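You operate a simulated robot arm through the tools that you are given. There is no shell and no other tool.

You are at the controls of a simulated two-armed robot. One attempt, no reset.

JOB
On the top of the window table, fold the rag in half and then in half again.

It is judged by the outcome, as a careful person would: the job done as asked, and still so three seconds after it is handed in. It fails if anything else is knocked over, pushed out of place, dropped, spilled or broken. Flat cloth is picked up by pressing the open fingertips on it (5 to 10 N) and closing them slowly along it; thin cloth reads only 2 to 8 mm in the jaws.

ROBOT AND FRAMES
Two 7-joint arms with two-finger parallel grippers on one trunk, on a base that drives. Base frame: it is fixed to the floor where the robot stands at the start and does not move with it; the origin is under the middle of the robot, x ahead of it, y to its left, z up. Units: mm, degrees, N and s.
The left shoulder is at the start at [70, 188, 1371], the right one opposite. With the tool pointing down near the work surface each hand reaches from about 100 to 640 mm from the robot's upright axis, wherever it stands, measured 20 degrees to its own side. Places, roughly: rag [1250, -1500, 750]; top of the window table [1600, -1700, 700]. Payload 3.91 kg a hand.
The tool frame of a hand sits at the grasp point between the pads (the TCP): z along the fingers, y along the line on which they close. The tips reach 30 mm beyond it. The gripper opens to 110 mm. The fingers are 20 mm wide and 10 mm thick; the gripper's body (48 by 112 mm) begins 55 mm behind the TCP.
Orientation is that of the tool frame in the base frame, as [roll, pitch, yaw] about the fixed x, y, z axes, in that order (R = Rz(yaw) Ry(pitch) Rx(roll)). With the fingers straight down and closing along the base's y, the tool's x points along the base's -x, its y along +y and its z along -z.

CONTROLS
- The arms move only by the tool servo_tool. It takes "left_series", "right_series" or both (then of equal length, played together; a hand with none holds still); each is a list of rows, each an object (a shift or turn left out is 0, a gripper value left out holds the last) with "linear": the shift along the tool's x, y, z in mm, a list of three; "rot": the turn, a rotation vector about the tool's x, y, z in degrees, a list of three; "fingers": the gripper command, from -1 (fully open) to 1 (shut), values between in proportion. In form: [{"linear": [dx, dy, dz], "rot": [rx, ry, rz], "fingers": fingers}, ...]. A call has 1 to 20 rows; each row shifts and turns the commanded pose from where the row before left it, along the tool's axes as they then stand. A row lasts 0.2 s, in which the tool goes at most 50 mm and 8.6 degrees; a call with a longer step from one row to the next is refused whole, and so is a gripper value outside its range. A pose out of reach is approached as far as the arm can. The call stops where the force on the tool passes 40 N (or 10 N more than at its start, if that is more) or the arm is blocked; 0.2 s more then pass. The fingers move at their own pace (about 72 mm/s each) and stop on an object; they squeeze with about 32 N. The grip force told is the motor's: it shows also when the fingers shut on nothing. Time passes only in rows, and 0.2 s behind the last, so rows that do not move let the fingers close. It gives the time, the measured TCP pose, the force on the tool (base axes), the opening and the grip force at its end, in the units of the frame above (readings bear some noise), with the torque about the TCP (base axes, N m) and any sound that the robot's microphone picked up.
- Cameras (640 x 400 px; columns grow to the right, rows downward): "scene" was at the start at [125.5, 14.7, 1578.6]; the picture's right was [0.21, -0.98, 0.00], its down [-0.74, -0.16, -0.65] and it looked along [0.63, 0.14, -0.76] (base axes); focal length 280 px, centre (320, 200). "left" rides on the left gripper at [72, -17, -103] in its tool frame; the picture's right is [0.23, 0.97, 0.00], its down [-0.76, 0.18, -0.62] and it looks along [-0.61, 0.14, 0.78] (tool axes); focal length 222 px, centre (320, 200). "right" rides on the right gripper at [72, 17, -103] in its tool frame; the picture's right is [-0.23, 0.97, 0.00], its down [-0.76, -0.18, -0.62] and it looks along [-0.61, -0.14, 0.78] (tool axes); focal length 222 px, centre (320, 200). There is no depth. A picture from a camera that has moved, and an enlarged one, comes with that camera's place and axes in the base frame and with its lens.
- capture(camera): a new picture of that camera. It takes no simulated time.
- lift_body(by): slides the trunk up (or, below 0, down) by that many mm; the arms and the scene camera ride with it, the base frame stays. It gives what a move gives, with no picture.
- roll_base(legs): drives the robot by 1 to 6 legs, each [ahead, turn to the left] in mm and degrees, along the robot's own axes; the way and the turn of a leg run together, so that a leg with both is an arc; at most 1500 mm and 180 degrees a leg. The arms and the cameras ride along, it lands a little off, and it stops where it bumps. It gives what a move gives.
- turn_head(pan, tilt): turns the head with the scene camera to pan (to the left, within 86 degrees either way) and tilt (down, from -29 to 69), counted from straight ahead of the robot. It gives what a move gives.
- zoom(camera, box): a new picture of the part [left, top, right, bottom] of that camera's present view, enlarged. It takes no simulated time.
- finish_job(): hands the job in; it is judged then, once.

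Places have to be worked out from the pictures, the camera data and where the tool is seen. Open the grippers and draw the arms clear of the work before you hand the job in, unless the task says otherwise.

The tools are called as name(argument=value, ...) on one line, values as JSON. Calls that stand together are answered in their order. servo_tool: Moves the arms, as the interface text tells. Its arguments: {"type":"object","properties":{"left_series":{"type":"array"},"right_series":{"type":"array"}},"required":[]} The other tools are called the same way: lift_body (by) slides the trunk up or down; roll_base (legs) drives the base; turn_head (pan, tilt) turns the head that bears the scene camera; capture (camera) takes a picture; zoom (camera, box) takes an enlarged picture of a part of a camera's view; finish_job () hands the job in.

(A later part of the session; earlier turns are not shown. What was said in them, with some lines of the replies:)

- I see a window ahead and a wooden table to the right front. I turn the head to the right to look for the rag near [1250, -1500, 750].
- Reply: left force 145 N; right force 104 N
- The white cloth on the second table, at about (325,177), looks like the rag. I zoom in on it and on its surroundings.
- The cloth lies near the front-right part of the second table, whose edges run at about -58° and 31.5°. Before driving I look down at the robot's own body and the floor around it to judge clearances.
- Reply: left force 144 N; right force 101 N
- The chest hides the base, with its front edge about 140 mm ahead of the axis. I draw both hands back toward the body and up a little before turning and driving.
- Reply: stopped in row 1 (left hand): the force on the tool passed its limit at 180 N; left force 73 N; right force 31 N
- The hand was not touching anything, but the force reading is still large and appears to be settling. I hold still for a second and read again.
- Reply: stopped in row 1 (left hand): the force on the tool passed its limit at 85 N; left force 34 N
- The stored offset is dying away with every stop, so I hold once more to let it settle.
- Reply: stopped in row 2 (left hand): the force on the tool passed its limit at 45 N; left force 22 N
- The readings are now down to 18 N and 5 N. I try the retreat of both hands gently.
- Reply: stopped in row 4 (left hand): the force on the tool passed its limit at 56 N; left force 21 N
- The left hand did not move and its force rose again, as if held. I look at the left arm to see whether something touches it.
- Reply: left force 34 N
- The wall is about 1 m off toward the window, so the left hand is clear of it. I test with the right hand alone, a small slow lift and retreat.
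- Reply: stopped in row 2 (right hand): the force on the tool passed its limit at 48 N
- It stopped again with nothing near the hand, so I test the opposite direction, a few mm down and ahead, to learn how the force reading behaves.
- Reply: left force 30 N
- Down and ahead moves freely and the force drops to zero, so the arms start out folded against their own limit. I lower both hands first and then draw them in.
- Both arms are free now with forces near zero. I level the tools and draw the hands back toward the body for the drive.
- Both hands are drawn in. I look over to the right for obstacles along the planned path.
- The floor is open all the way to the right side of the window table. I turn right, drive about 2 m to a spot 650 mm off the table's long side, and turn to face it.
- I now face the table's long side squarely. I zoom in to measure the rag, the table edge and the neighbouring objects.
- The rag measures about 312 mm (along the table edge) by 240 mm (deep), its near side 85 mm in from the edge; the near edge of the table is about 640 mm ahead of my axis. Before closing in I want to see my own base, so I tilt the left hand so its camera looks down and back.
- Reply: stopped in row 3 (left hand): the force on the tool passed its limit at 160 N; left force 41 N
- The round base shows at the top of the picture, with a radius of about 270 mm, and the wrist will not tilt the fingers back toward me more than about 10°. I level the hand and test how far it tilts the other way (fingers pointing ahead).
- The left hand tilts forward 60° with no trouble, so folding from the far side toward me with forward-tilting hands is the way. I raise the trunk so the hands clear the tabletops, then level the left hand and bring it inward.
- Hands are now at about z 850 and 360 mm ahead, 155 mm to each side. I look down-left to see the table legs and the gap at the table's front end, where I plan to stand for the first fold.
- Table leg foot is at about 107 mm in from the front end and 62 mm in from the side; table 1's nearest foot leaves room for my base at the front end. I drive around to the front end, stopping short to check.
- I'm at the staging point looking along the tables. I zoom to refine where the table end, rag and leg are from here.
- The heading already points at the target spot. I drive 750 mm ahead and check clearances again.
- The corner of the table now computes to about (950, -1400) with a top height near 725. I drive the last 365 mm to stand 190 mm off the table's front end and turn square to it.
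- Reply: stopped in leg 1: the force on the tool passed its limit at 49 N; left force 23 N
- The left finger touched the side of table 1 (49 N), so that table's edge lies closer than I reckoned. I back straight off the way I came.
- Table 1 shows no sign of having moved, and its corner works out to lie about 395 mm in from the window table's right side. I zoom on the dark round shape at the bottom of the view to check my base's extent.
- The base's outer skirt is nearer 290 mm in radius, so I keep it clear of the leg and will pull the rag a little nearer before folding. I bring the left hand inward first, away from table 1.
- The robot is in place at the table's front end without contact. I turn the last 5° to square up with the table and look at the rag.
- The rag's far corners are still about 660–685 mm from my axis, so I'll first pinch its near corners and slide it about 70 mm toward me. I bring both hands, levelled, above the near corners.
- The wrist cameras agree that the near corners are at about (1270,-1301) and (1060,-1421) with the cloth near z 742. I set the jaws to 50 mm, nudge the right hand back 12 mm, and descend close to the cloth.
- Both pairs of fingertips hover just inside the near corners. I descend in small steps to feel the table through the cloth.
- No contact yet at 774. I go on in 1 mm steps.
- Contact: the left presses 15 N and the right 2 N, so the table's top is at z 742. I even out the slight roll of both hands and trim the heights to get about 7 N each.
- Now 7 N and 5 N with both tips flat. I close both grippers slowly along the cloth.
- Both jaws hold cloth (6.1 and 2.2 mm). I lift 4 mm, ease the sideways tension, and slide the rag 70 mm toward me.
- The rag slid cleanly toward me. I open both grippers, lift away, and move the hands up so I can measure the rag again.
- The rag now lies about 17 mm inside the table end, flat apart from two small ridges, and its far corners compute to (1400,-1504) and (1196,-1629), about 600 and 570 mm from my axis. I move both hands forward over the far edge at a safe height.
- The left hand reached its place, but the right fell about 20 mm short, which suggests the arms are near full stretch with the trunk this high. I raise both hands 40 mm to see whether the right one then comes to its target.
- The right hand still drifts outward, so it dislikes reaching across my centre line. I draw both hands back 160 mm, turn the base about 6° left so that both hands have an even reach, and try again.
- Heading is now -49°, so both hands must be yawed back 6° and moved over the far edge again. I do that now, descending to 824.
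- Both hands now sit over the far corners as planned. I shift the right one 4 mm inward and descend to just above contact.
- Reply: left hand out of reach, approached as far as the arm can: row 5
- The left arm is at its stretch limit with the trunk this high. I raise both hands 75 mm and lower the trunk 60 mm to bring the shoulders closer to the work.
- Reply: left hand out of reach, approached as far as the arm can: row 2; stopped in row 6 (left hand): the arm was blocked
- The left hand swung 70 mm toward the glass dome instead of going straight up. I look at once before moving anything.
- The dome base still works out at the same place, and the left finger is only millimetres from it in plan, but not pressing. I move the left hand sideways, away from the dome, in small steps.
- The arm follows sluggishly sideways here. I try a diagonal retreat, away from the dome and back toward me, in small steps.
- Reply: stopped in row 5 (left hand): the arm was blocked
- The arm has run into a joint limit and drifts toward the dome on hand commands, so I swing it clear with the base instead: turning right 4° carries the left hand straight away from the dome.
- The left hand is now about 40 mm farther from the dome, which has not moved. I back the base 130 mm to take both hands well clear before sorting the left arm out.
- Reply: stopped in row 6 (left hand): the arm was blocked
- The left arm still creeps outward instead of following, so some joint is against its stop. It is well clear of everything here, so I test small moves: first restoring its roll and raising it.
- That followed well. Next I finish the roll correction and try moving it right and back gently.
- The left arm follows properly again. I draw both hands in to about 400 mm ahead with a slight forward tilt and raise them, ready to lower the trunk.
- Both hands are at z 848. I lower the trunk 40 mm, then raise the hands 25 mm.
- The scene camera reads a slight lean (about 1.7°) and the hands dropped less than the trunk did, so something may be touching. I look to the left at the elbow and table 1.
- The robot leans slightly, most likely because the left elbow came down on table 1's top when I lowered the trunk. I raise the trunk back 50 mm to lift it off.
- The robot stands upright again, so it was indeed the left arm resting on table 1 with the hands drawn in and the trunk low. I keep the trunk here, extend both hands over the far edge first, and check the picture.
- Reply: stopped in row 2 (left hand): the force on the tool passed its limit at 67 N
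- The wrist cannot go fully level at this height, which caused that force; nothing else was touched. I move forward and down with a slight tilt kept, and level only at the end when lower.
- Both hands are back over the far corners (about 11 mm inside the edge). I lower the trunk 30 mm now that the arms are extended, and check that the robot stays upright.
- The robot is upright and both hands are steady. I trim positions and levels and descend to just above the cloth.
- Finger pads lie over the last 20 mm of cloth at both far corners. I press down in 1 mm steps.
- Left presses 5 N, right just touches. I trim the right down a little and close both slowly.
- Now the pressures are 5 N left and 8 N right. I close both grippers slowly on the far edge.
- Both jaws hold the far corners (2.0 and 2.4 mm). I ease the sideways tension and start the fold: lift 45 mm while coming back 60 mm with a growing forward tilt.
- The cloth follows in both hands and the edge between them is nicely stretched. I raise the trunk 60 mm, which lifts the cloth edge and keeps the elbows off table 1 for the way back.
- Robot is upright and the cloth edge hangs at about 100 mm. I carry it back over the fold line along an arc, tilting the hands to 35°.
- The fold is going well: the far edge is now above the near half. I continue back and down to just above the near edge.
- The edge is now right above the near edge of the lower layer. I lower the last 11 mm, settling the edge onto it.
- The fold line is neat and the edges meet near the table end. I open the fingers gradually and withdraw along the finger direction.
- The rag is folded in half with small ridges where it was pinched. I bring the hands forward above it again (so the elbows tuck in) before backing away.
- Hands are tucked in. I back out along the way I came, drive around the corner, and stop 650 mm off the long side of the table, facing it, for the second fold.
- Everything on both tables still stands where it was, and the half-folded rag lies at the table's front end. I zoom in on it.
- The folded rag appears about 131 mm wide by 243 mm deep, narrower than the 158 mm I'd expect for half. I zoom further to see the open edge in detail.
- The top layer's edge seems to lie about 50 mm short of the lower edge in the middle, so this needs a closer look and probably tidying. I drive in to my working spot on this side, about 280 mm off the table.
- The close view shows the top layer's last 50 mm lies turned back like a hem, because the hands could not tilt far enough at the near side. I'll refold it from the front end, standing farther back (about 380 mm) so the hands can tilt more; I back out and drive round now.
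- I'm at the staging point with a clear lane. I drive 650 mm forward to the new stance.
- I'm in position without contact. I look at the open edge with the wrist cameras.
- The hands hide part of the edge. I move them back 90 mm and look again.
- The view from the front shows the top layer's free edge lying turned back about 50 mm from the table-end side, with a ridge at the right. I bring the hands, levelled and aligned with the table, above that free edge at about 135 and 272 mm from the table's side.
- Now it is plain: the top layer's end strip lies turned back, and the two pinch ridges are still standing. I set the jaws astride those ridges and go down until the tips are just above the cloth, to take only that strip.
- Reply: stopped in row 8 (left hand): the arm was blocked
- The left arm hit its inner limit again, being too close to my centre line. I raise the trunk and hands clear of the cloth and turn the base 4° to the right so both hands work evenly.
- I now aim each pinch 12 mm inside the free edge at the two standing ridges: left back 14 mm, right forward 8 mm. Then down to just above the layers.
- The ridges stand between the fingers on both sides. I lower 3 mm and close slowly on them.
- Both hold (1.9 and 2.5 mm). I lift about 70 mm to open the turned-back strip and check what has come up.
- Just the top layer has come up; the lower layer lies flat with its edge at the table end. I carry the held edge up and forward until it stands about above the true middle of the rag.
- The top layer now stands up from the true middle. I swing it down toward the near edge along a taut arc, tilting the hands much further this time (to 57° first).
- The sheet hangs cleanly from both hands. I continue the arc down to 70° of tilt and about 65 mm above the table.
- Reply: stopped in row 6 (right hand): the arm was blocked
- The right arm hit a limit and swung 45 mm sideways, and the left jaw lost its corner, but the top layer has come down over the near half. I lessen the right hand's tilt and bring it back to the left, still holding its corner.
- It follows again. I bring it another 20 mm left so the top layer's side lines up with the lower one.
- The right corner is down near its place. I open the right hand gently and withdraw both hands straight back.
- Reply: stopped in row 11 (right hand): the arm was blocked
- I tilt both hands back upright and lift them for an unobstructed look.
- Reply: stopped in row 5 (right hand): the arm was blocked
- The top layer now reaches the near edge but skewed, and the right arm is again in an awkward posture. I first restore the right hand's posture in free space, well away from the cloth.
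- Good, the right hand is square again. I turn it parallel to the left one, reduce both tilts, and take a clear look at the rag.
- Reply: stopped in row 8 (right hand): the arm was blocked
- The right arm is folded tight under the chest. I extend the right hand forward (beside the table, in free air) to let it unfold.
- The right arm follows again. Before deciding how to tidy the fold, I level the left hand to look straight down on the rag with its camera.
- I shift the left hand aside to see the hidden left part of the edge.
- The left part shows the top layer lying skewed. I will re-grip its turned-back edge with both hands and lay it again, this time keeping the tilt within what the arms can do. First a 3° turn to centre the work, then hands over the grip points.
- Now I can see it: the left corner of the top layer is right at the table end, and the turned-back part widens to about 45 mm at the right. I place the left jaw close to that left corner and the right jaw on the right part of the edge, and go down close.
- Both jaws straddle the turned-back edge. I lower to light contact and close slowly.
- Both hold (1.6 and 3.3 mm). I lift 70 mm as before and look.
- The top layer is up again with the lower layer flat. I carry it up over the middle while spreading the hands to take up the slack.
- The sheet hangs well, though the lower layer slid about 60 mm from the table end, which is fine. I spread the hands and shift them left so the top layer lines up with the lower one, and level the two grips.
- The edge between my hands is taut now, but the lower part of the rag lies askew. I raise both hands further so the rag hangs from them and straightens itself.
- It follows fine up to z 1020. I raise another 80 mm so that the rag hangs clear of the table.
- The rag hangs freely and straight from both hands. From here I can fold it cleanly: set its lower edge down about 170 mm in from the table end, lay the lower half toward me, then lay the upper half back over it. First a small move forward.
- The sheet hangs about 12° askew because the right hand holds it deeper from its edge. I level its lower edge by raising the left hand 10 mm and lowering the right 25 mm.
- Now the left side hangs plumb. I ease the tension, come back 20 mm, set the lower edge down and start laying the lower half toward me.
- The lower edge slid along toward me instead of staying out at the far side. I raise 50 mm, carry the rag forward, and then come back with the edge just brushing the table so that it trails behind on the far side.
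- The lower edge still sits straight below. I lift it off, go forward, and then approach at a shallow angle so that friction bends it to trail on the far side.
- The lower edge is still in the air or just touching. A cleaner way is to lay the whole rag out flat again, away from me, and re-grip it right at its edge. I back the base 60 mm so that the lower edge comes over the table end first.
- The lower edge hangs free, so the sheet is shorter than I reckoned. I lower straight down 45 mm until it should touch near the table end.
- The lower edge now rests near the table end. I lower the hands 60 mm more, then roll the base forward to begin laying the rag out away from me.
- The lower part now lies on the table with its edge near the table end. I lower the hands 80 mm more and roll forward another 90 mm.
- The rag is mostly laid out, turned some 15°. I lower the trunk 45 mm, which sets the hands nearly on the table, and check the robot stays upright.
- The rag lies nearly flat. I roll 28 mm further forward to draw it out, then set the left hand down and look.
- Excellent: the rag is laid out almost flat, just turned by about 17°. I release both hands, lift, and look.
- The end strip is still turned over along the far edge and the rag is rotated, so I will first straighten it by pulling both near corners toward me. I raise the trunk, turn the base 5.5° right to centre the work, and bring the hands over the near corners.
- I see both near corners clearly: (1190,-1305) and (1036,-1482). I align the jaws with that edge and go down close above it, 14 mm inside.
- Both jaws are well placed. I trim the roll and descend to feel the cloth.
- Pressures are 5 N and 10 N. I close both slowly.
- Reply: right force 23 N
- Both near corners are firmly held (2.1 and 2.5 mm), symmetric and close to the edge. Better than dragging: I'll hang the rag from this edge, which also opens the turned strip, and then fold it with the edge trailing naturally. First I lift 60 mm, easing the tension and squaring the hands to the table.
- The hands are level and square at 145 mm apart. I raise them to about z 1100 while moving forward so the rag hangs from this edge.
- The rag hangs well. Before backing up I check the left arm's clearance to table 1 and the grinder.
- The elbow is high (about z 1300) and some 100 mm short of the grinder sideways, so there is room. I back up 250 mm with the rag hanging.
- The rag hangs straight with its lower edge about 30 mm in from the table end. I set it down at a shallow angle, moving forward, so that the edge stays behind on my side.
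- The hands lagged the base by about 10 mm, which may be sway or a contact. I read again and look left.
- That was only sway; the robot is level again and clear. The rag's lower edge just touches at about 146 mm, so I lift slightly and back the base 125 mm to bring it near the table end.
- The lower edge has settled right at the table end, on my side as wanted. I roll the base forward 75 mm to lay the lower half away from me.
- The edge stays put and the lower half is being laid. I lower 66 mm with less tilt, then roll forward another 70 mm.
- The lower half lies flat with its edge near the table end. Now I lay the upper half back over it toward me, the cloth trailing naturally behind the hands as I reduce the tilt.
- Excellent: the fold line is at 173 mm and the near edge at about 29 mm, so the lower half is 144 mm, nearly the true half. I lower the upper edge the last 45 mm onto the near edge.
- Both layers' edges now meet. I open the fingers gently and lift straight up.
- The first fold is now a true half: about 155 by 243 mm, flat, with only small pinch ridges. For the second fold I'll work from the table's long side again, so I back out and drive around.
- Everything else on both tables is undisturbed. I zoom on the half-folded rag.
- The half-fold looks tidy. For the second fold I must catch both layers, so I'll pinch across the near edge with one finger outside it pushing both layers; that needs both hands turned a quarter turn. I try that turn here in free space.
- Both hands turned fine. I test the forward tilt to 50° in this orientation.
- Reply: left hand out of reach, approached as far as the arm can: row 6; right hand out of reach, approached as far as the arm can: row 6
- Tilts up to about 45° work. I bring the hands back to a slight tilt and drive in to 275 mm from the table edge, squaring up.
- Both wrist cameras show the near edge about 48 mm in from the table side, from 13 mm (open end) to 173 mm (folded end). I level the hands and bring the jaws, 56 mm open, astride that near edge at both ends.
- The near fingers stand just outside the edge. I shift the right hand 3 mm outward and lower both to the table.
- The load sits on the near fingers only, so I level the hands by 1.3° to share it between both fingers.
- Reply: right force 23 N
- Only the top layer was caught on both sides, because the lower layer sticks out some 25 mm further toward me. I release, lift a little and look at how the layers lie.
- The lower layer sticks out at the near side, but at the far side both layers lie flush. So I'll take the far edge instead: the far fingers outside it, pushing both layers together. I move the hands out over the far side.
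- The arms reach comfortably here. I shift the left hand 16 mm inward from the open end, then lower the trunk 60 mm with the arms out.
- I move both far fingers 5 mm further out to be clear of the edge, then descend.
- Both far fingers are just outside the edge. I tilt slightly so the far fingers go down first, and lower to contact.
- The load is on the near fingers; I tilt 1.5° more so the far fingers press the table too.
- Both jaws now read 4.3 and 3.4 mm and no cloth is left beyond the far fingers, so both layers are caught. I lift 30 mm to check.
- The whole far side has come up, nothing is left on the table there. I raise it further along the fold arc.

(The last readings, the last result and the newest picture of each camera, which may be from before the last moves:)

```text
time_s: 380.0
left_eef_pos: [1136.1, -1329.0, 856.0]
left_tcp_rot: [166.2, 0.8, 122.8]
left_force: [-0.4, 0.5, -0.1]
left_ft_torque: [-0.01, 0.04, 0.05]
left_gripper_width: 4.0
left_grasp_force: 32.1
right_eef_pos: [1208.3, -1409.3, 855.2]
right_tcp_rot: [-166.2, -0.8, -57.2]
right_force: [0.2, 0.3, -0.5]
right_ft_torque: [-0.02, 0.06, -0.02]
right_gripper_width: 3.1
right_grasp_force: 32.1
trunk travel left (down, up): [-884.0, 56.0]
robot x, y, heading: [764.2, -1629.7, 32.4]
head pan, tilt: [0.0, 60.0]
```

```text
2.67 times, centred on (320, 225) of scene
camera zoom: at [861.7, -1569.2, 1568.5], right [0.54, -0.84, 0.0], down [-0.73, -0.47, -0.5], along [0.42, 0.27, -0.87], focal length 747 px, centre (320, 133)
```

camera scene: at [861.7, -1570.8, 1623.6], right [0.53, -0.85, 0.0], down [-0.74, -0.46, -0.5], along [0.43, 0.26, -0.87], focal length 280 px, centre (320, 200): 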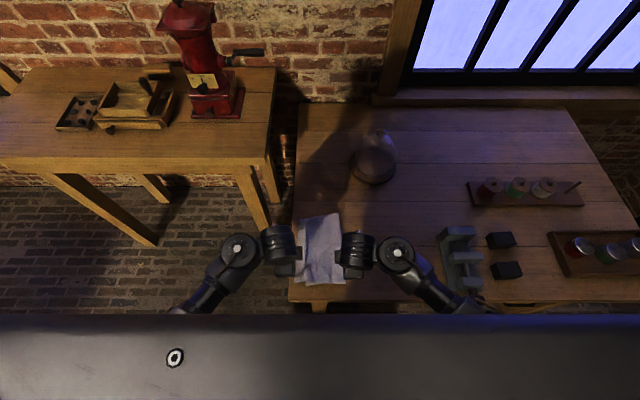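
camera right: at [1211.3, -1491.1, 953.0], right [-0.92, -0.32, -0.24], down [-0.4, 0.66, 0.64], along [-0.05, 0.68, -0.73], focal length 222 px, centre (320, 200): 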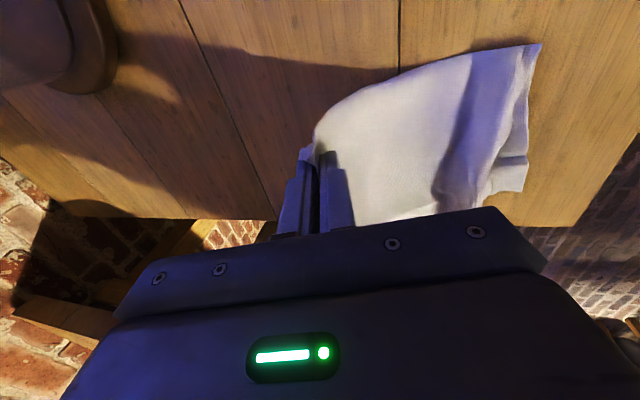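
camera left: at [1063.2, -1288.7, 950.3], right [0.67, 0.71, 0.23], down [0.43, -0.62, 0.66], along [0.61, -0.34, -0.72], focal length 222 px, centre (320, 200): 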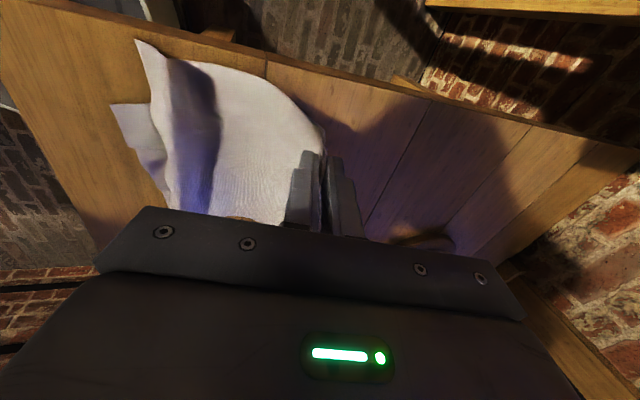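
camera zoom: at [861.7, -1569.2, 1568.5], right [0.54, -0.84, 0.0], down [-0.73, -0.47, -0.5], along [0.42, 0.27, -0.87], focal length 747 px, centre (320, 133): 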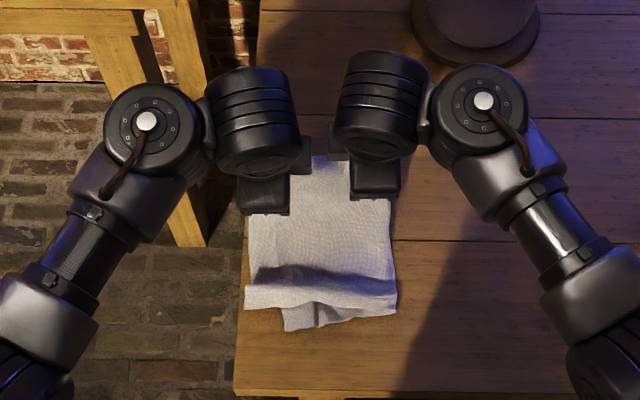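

Both layers are coming up together. I roll the base back 85 mm to carry the edge over the middle.

roll_base(legs=[[-85, 0]])

servo_tool(left_series=[{"linear": [0, 0, 0]}, {"linear": [0, 0, 0]}], right_series=[{"linear": [0, 0, 0]}, {"linear": [0, 0, 0]}])

capture(camera="left")

capture(camera="right")

zoom(camera="scene", box=[260, 120, 380, 270])

```text
time_s: 381.1
left_eef_pos: [1066.6, -1373.5, 854.4]
left_tcp_rot: [166.2, 0.9, 122.8]
left_force: [-0.7, 0.0, 0.8]
left_ft_torque: [-0.02, 0.04, 0.01]
left_gripper_width: 4.6
left_grasp_force: 31.7
right_eef_pos: [1137.1, -1455.0, 854.5]
right_tcp_rot: [-166.2, -0.8, -57.3]
right_force: [0.8, 0.4, 0.4]
right_ft_torque: [-0.05, 0.06, 0.02]
right_gripper_width: 3.3
right_grasp_force: 32.7
trunk travel left (down, up): [-884.0, 56.0]
robot x, y, heading: [693.2, -1679.0, 32.5]
head pan, tilt: [0.0, 60.0]
```

```text
time_s: 381.7
left_eef_pos: [1065.5, -1374.4, 856.2]
left_tcp_rot: [166.2, 0.9, 122.8]
left_force: [0.8, 0.0, 0.7]
left_ft_torque: [0.0, 0.03, 0.0]
left_gripper_width: 4.6
left_grasp_force: 32.7
right_eef_pos: [1136.2, -1456.4, 854.9]
right_tcp_rot: [-166.1, -0.9, -57.3]
right_force: [0.3, 0.6, 0.4]
right_ft_torque: [0.01, 0.03, -0.02]
right_gripper_width: 3.2
right_grasp_force: 32.3
trunk travel left (down, up): [-884.0, 56.0]
robot x, y, heading: [690.2, -1676.1, 32.7]
head pan, tilt: [0.0, 60.0]
```

```text
taken
camera left: at [991.4, -1334.7, 950.9], right [0.67, 0.71, 0.23], down [0.43, -0.62, 0.66], along [0.61, -0.34, -0.72], focal length 222 px, centre (320, 200)
```

left: 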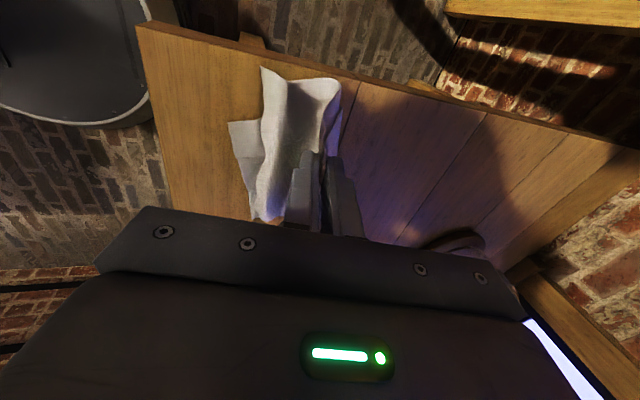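

```text
taken
camera right: at [1139.4, -1537.3, 953.6], right [-0.92, -0.32, -0.24], down [-0.4, 0.66, 0.64], along [-0.05, 0.68, -0.73], focal length 222 px, centre (320, 200)
```

right: 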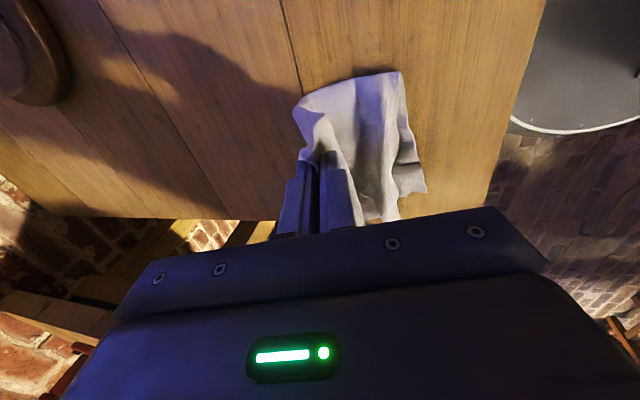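

```text
2.67 times, centred on (320, 195) of scene
camera zoom: at [788.8, -1615.9, 1568.6], right [0.54, -0.84, 0.0], down [-0.73, -0.47, -0.5], along [0.42, 0.27, -0.87], focal length 747 px, centre (320, 213)
```

zoom: 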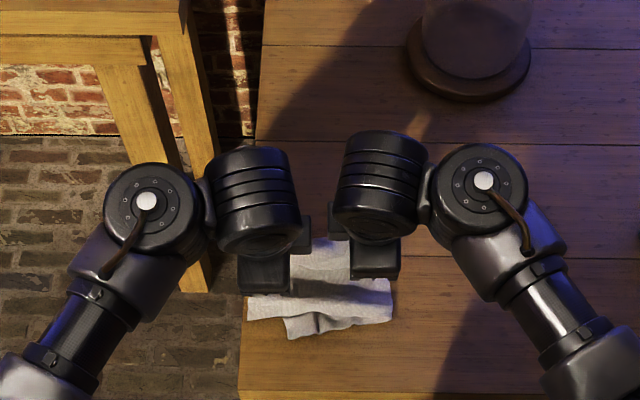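

The edge is over the middle. I continue toward the near edge along the arc with growing tilt.

servo_tool(left_series=[{"linear": [0, -11.5, -3.3], "rot": [-2, 0, 0]}, {"linear": [0, -11.7, -2.8], "rot": [-2, 0, 0]}, {"linear": [0, -11, -1.9], "rot": [-2, 0, 0]}, {"linear": [0, -10.8, 0], "rot": [-2, 0, 0]}, {"linear": [0, -10.3, 0.9], "rot": [-2, 0, 0]}, {"linear": [0, -9.8, 1.9], "rot": [-2, 0, 0]}, {"linear": [0, -9.5, 2.9], "rot": [-2, 0, 0]}, {"linear": [0, -9.2, 3.9], "rot": [-2, 0, 0]}, {"linear": [0, 0, 0]}], right_series=[{"linear": [0, 12.5, -3.6], "rot": [2, 0, 0]}, {"linear": [0, 12.7, -3.1], "rot": [2, 0, 0]}, {"linear": [0, 12, -2.2], "rot": [2, 0, 0]}, {"linear": [0, 11.7, -0.4], "rot": [2, 0, 0]}, {"linear": [0, 11.2, 0.5], "rot": [2, 0, 0]}, {"linear": [0, 10.7, 1.5], "rot": [2, 0, 0]}, {"linear": [0, 10.3, 2.4], "rot": [2, 0, 0]}, {"linear": [0, 10.1, 3.4], "rot": [2, 0, 0]}, {"linear": [0, 0, 0]}])

capture(camera="left")

capture(camera="right")

zoom(camera="scene", box=[260, 120, 380, 270])

```text
time_s: 383.7
left_eef_pos: [1002.5, -1416.6, 826.1]
left_tcp_rot: [150.2, 0.9, 122.9]
left_force: [0.1, 0.0, 0.3]
left_ft_torque: [-0.02, 0.01, 0.03]
left_gripper_width: 4.4
left_grasp_force: 31.2
right_eef_pos: [1066.7, -1502.0, 825.1]
right_tcp_rot: [-150.1, -0.8, -57.3]
right_force: [0.2, -0.6, 0.1]
right_ft_torque: [-0.01, 0.0, 0.02]
right_gripper_width: 3.2
right_grasp_force: 32.3
trunk travel left (down, up): [-884.0, 56.0]
robot x, y, heading: [689.1, -1676.5, 32.6]
head pan, tilt: [0.0, 60.0]
```

```text
taken
camera left: at [906.7, -1390.2, 905.5], right [0.58, 0.65, 0.48], down [0.28, -0.72, 0.64], along [0.76, -0.24, -0.6], focal length 222 px, centre (320, 200)
```

left: 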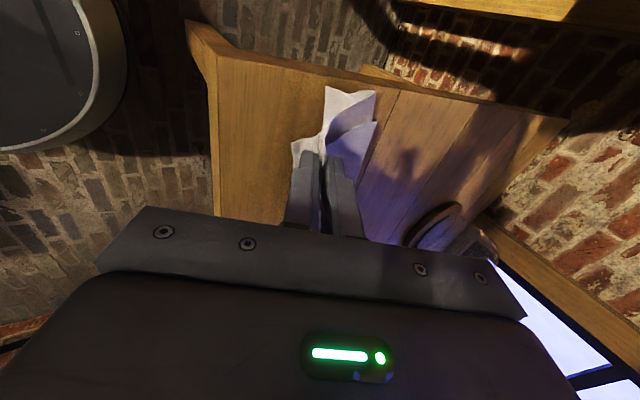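

```text
taken
camera right: at [1048.6, -1597.1, 908.0], right [-0.83, -0.27, -0.49], down [-0.55, 0.56, 0.62], along [0.11, 0.78, -0.62], focal length 222 px, centre (320, 200)
```

right: 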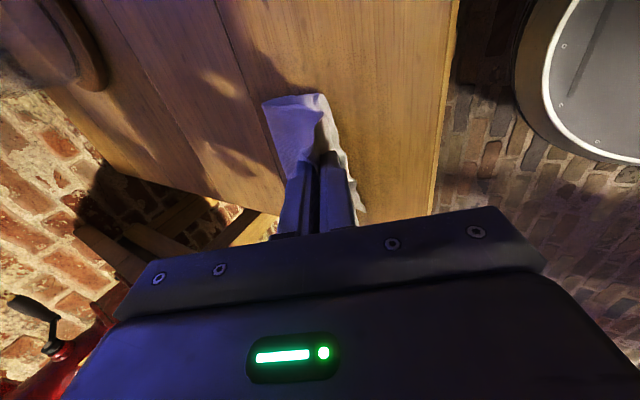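

```text
2.67 times, centred on (320, 195) of scene
camera zoom: at [789.2, -1615.6, 1568.6], right [0.54, -0.84, 0.0], down [-0.73, -0.47, -0.5], along [0.42, 0.27, -0.87], focal length 747 px, centre (320, 213)
```

zoom: 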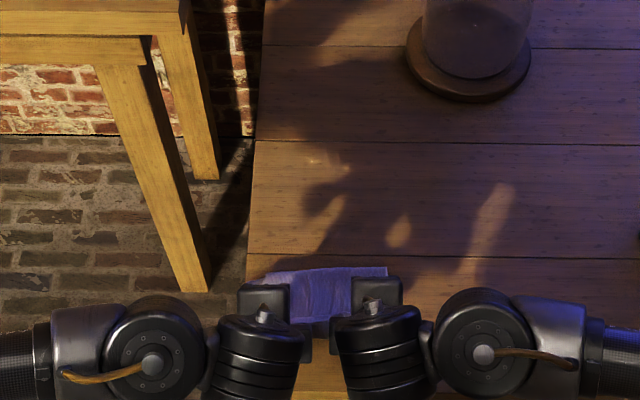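

The second fold is nearly over. I bring the edge down the last 40 mm onto the near edge.

servo_tool(left_series=[{"linear": [0, -9, 5], "rot": [-2, 0, 0]}, {"linear": [0, -8.9, 6.1], "rot": [-2, 0, 0]}, {"linear": [0, -8.3, 6.3], "rot": [-2, 0, 0]}, {"linear": [0, -9, 6.7]}, {"linear": [0, 0, 0]}], right_series=[{"linear": [0, 9.9, 4.5], "rot": [2, 0, 0]}, {"linear": [0, 9.7, 5.5], "rot": [2, 0, 0]}, {"linear": [0, 9.1, 5.7], "rot": [2, 0, 0]}, {"linear": [0, 9.8, 6]}, {"linear": [0, 0, 0]}])

capture(camera="left")

capture(camera="right")

zoom(camera="scene", box=[260, 150, 380, 300])

```text
time_s: 384.9
left_eef_pos: [989.1, -1426.2, 786.1]
left_tcp_rot: [144.2, 1.0, 122.9]
left_force: [-0.2, 0.3, -0.2]
left_ft_torque: [-0.02, 0.05, -0.01]
left_gripper_width: 4.5
left_grasp_force: 32.4
right_eef_pos: [1049.5, -1512.8, 786.0]
right_tcp_rot: [-144.1, -0.9, -57.2]
right_force: [-0.3, 0.0, 0.3]
right_ft_torque: [0.0, 0.0, 0.02]
right_gripper_width: 3.3
right_grasp_force: 31.5
trunk travel left (down, up): [-884.0, 56.0]
robot x, y, heading: [689.3, -1678.3, 32.4]
head pan, tilt: [0.0, 60.0]
```

```text
taken
camera left: at [886.9, -1404.2, 859.0], right [0.54, 0.63, 0.57], down [0.22, -0.75, 0.62], along [0.81, -0.21, -0.54], focal length 222 px, centre (320, 200)
```

left: 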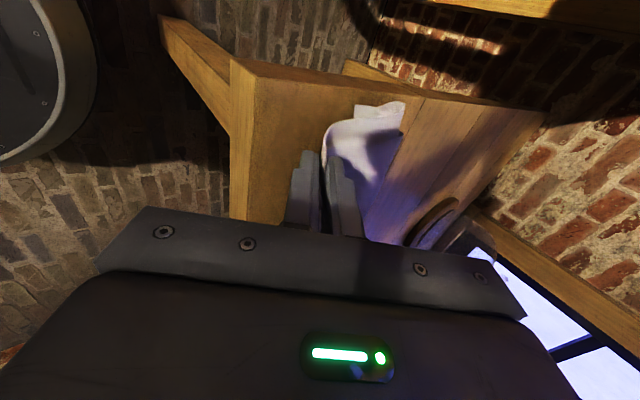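

```text
taken
camera right: at [1024.6, -1613.4, 861.8], right [-0.78, -0.24, -0.57], down [-0.6, 0.53, 0.6], along [0.16, 0.81, -0.56], focal length 222 px, centre (320, 200)
```

right: 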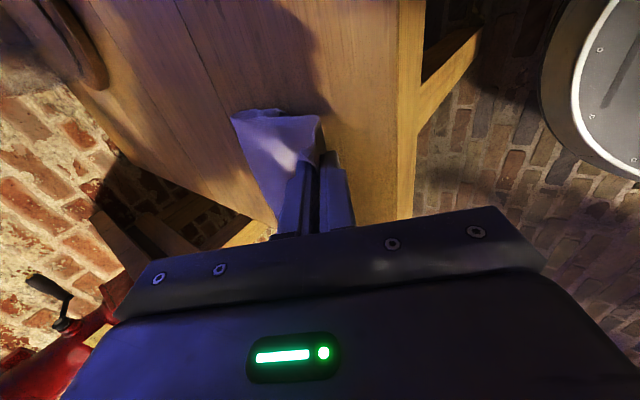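

```text
2.67 times, centred on (320, 225) of scene
camera zoom: at [789.5, -1615.5, 1568.6], right [0.54, -0.84, 0.0], down [-0.73, -0.47, -0.5], along [0.42, 0.27, -0.87], focal length 747 px, centre (320, 133)
```

zoom: 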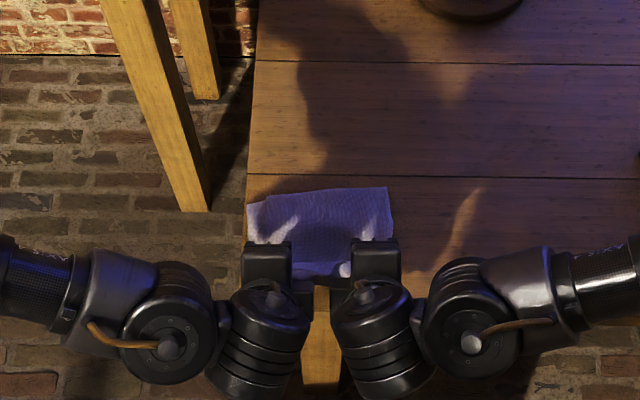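

The second fold is in place: the packet is now about 105 mm deep. I open the fingers a little and withdraw along them.

servo_tool(left_series=[{"fingers": 0.85}, {"fingers": 0.75}, {"fingers": 0.68}, {"fingers": 0.68}, {"linear": [0, 0, -3]}, {"linear": [0, 0, -6]}, {"linear": [0, 0, -10]}, {"linear": [0, 2, -14]}, {"linear": [0, 4, -16]}, {"linear": [0, 6, -16]}, {"linear": [0, 6, -10]}, {"linear": [0, 0, 0]}], right_series=[{"fingers": 0.85}, {"fingers": 0.75}, {"fingers": 0.68}, {"fingers": 0.68}, {"linear": [0, 0, -3]}, {"linear": [0, 0, -6]}, {"linear": [0, 0, -10]}, {"linear": [0, -2, -14]}, {"linear": [0, -4, -16]}, {"linear": [0, -6, -16]}, {"linear": [0, -6, -10]}, {"linear": [0, 0, 0]}])

capture(camera="left")

capture(camera="right")

zoom(camera="scene", box=[250, 150, 390, 300])

```text
time_s: 387.5
left_eef_pos: [964.0, -1440.0, 857.9]
left_tcp_rot: [144.2, 0.9, 122.8]
left_force: [-0.9, 0.0, 0.4]
left_ft_torque: [0.0, 0.01, -0.04]
left_gripper_width: 17.4
left_grasp_force: 0.0
right_eef_pos: [1024.0, -1528.2, 859.4]
right_tcp_rot: [-144.2, -0.9, -57.2]
right_force: [1.7, 0.7, 0.4]
right_ft_torque: [0.0, -0.05, -0.04]
right_gripper_width: 17.4
right_grasp_force: 0.1
trunk travel left (down, up): [-884.0, 56.0]
robot x, y, heading: [693.2, -1676.7, 32.6]
head pan, tilt: [0.0, 60.0]
```

```text
taken
camera left: at [862.1, -1418.6, 930.8], right [0.54, 0.63, 0.57], down [0.22, -0.75, 0.62], along [0.81, -0.21, -0.54], focal length 222 px, centre (320, 200)
```

left: 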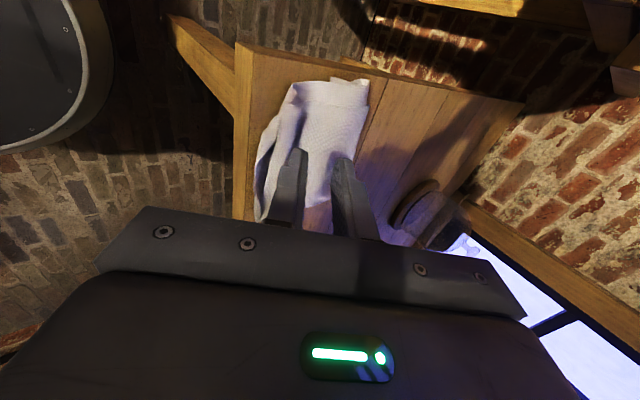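

```text
taken
camera right: at [999.7, -1628.0, 933.9], right [-0.78, -0.24, -0.57], down [-0.6, 0.53, 0.6], along [0.16, 0.81, -0.56], focal length 222 px, centre (320, 200)
```

right: 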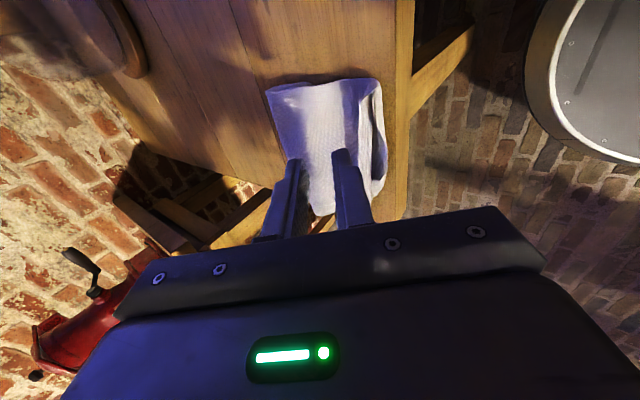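

```text
2.67 times, centred on (320, 225) of scene
camera zoom: at [789.7, -1615.3, 1568.5], right [0.54, -0.84, 0.0], down [-0.73, -0.47, -0.5], along [0.42, 0.27, -0.87], focal length 747 px, centre (320, 133)
```

zoom: 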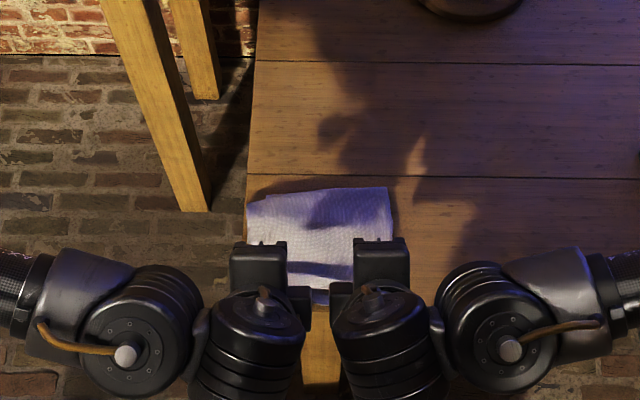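

The packet holds its shape. I back the robot away 330 mm for a full look.

roll_base(legs=[[-330, 0]])

turn_head(pan=0, tilt=42)

capture(camera="scene")

zoom(camera="scene", box=[280, 200, 380, 290])

```text
time_s: 389.7
left_eef_pos: [686.2, -1619.1, 857.7]
left_tcp_rot: [144.1, 1.0, 122.8]
left_force: [-0.6, -0.5, -0.7]
left_ft_torque: [-0.02, 0.01, -0.03]
left_gripper_width: 17.7
left_grasp_force: 0.1
right_eef_pos: [745.9, -1704.8, 858.5]
right_tcp_rot: [-144.3, -0.8, -57.2]
right_force: [0.7, -0.6, -0.6]
right_ft_torque: [-0.01, 0.01, 0.0]
right_gripper_width: 17.7
right_grasp_force: 0.2
trunk travel left (down, up): [-884.0, 56.0]
robot x, y, heading: [411.5, -1854.7, 32.7]
head pan, tilt: [0.0, 60.0]
```

```text
time_s: 390.5
left_eef_pos: [686.5, -1618.5, 857.7]
left_tcp_rot: [144.2, 0.9, 122.8]
left_force: [0.4, 0.1, -0.3]
left_ft_torque: [0.01, 0.0, 0.01]
left_gripper_width: 17.3
left_grasp_force: 0.1
right_eef_pos: [746.1, -1706.4, 858.3]
right_tcp_rot: [-144.1, -0.8, -57.2]
right_force: [0.2, 0.1, 0.2]
right_ft_torque: [0.01, 0.0, -0.02]
right_gripper_width: 18.0
right_grasp_force: 0.0
trunk travel left (down, up): [-884.0, 56.0]
robot x, y, heading: [409.4, -1858.5, 32.5]
head pan, tilt: [0.0, 42.0]
```

```text
taken
camera scene: at [525.5, -1784.3, 1592.3], right [0.54, -0.84, 0.0], down [-0.56, -0.36, -0.74], along [0.63, 0.4, -0.67], focal length 280 px, centre (320, 200)
```

scene: 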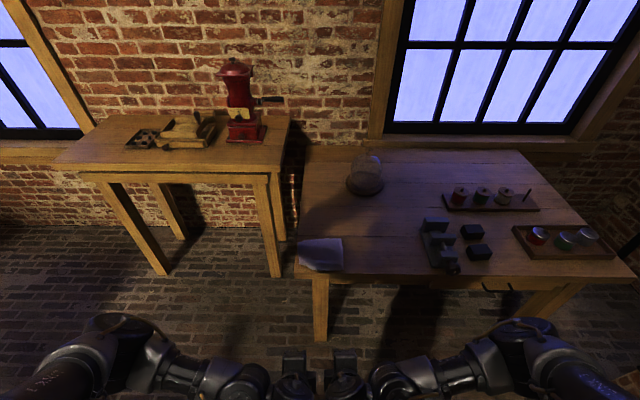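

```text
4.44 times, centred on (330, 245) of scene
camera zoom: at [525.5, -1784.3, 1592.3], right [0.54, -0.84, 0.0], down [-0.56, -0.36, -0.74], along [0.63, 0.4, -0.67], focal length 1245 px, centre (276, 0)
```

zoom: 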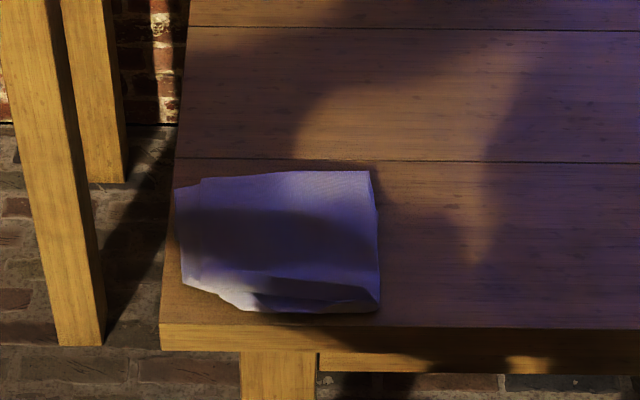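

The rag is now a compact packet of roughly 165 by 125 mm, a quarter of its first size, lying on the tabletop. I take one closer look at its edges.

zoom(camera="scene", box=[290, 228, 355, 275])

capture(camera="left")

capture(camera="right")

```text
8.51 times, centred on (322, 252) of scene
camera zoom: at [525.5, -1784.3, 1592.3], right [0.54, -0.84, 0.0], down [-0.56, -0.36, -0.74], along [0.63, 0.4, -0.67], focal length 2384 px, centre (299, -238)
```

zoom: 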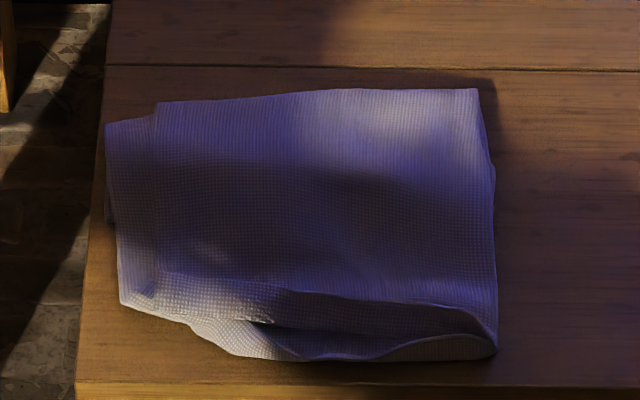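

```text
taken
camera left: at [583.8, -1596.6, 930.7], right [0.54, 0.63, 0.57], down [0.22, -0.75, 0.62], along [0.81, -0.21, -0.54], focal length 222 px, centre (320, 200)
```

left: 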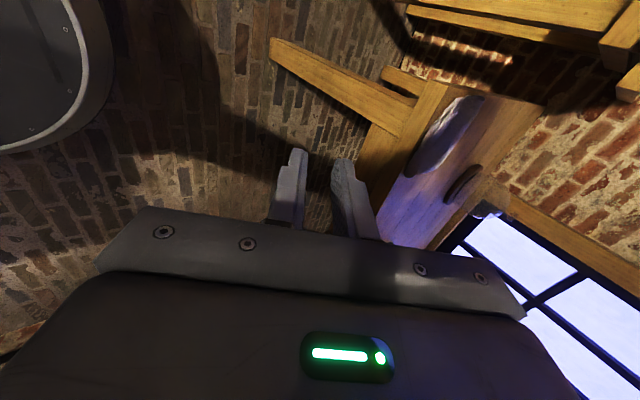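

```text
taken
camera right: at [721.6, -1805.7, 933.9], right [-0.78, -0.24, -0.57], down [-0.6, 0.53, 0.6], along [0.16, 0.81, -0.56], focal length 222 px, centre (320, 200)
```

right: 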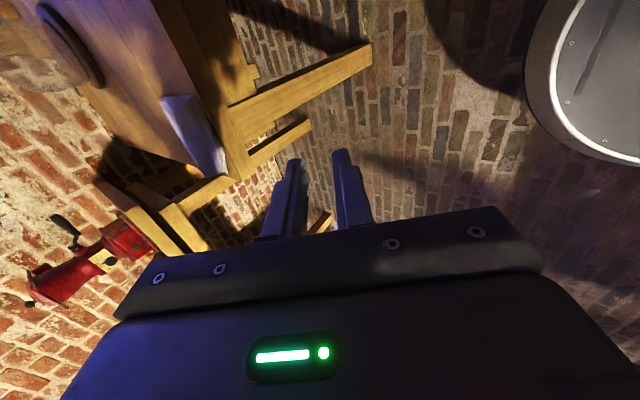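

The rag lies flat and square on the table, folded twice, and the dome, vise, spools, jars and grinder all stand where they were. I open both grippers fully in the clear and let a second pass.

servo_tool(left_series=[{"fingers": 0.3}, {"fingers": -0.3}, {"fingers": -1.0}, {"fingers": -1.0}, {"fingers": -1.0}, {"fingers": -1.0}], right_series=[{"fingers": 0.3}, {"fingers": -0.3}, {"fingers": -1.0}, {"fingers": -1.0}, {"fingers": -1.0}, {"fingers": -1.0}])

capture(camera="scene")

```text
time_s: 391.9
left_eef_pos: [686.6, -1618.6, 858.1]
left_tcp_rot: [144.1, 0.9, 122.8]
left_force: [-1.4, -0.9, -0.2]
left_ft_torque: [0.0, -0.03, 0.01]
left_gripper_width: 109.9
left_grasp_force: 0.2
right_eef_pos: [745.1, -1705.9, 858.2]
right_tcp_rot: [-144.2, -0.9, -57.3]
right_force: [0.1, -0.2, 0.2]
right_ft_torque: [-0.01, 0.01, 0.01]
right_gripper_width: 110.1
right_grasp_force: 0.0
trunk travel left (down, up): [-884.0, 56.0]
robot x, y, heading: [412.7, -1854.6, 32.7]
head pan, tilt: [0.0, 42.0]
```

```text
taken
camera scene: at [525.7, -1784.2, 1592.3], right [0.54, -0.84, 0.0], down [-0.56, -0.36, -0.74], along [0.63, 0.4, -0.67], focal length 280 px, centre (320, 200)
```

scene: 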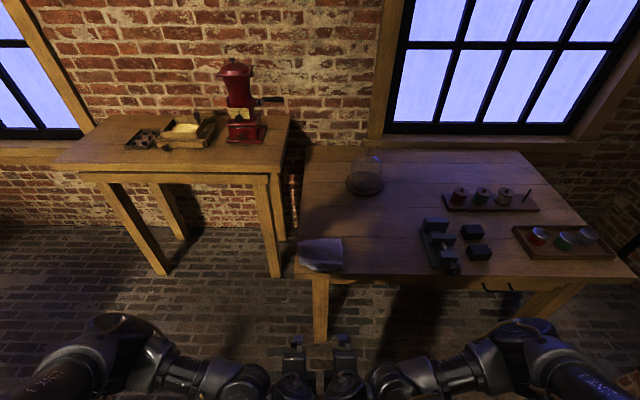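

The grippers are open and the arms are well clear. The rag rests on the window table folded in half and in half again, with everything else in place, so I hand the job in.

finish_job()

```text
The job is handed in.
```

The rag is on the window table, folded in half and then in half again. It now forms a flat packet of roughly 165 by 125 mm, about a quarter of its starting size.

- **Fold quality:** The first fold is slightly out of true, so one layer sticks out by about 25 mm along the side facing the open floor. The packet also sits close to the table edges, about 7 mm from that long side and only 2 to 3 mm from the front end, but all of it is on the tabletop.
- **First fold redone:** My early attempts left the end of the top layer turned back. I unfolded the rag, hung it from one edge and folded it again.
- **Contacts:** I touched other things twice:
  - The left finger pressed against the side of the neighbouring table with the grinder on it, at about 49 N.
  - Later, lowering the trunk apparently brought the left arm down on that table, tilting the robot slightly; I couldn't see the contact itself. I raised the trunk again, but drove about 130 mm before I noticed.
- **Other objects:** I saw no sign that either table had shifted. The dome measured the same position before and after. The grinder, drawers, vise, spools and jars all look unmoved in the final picture.

The grippers are open and both arms are clear of the table.
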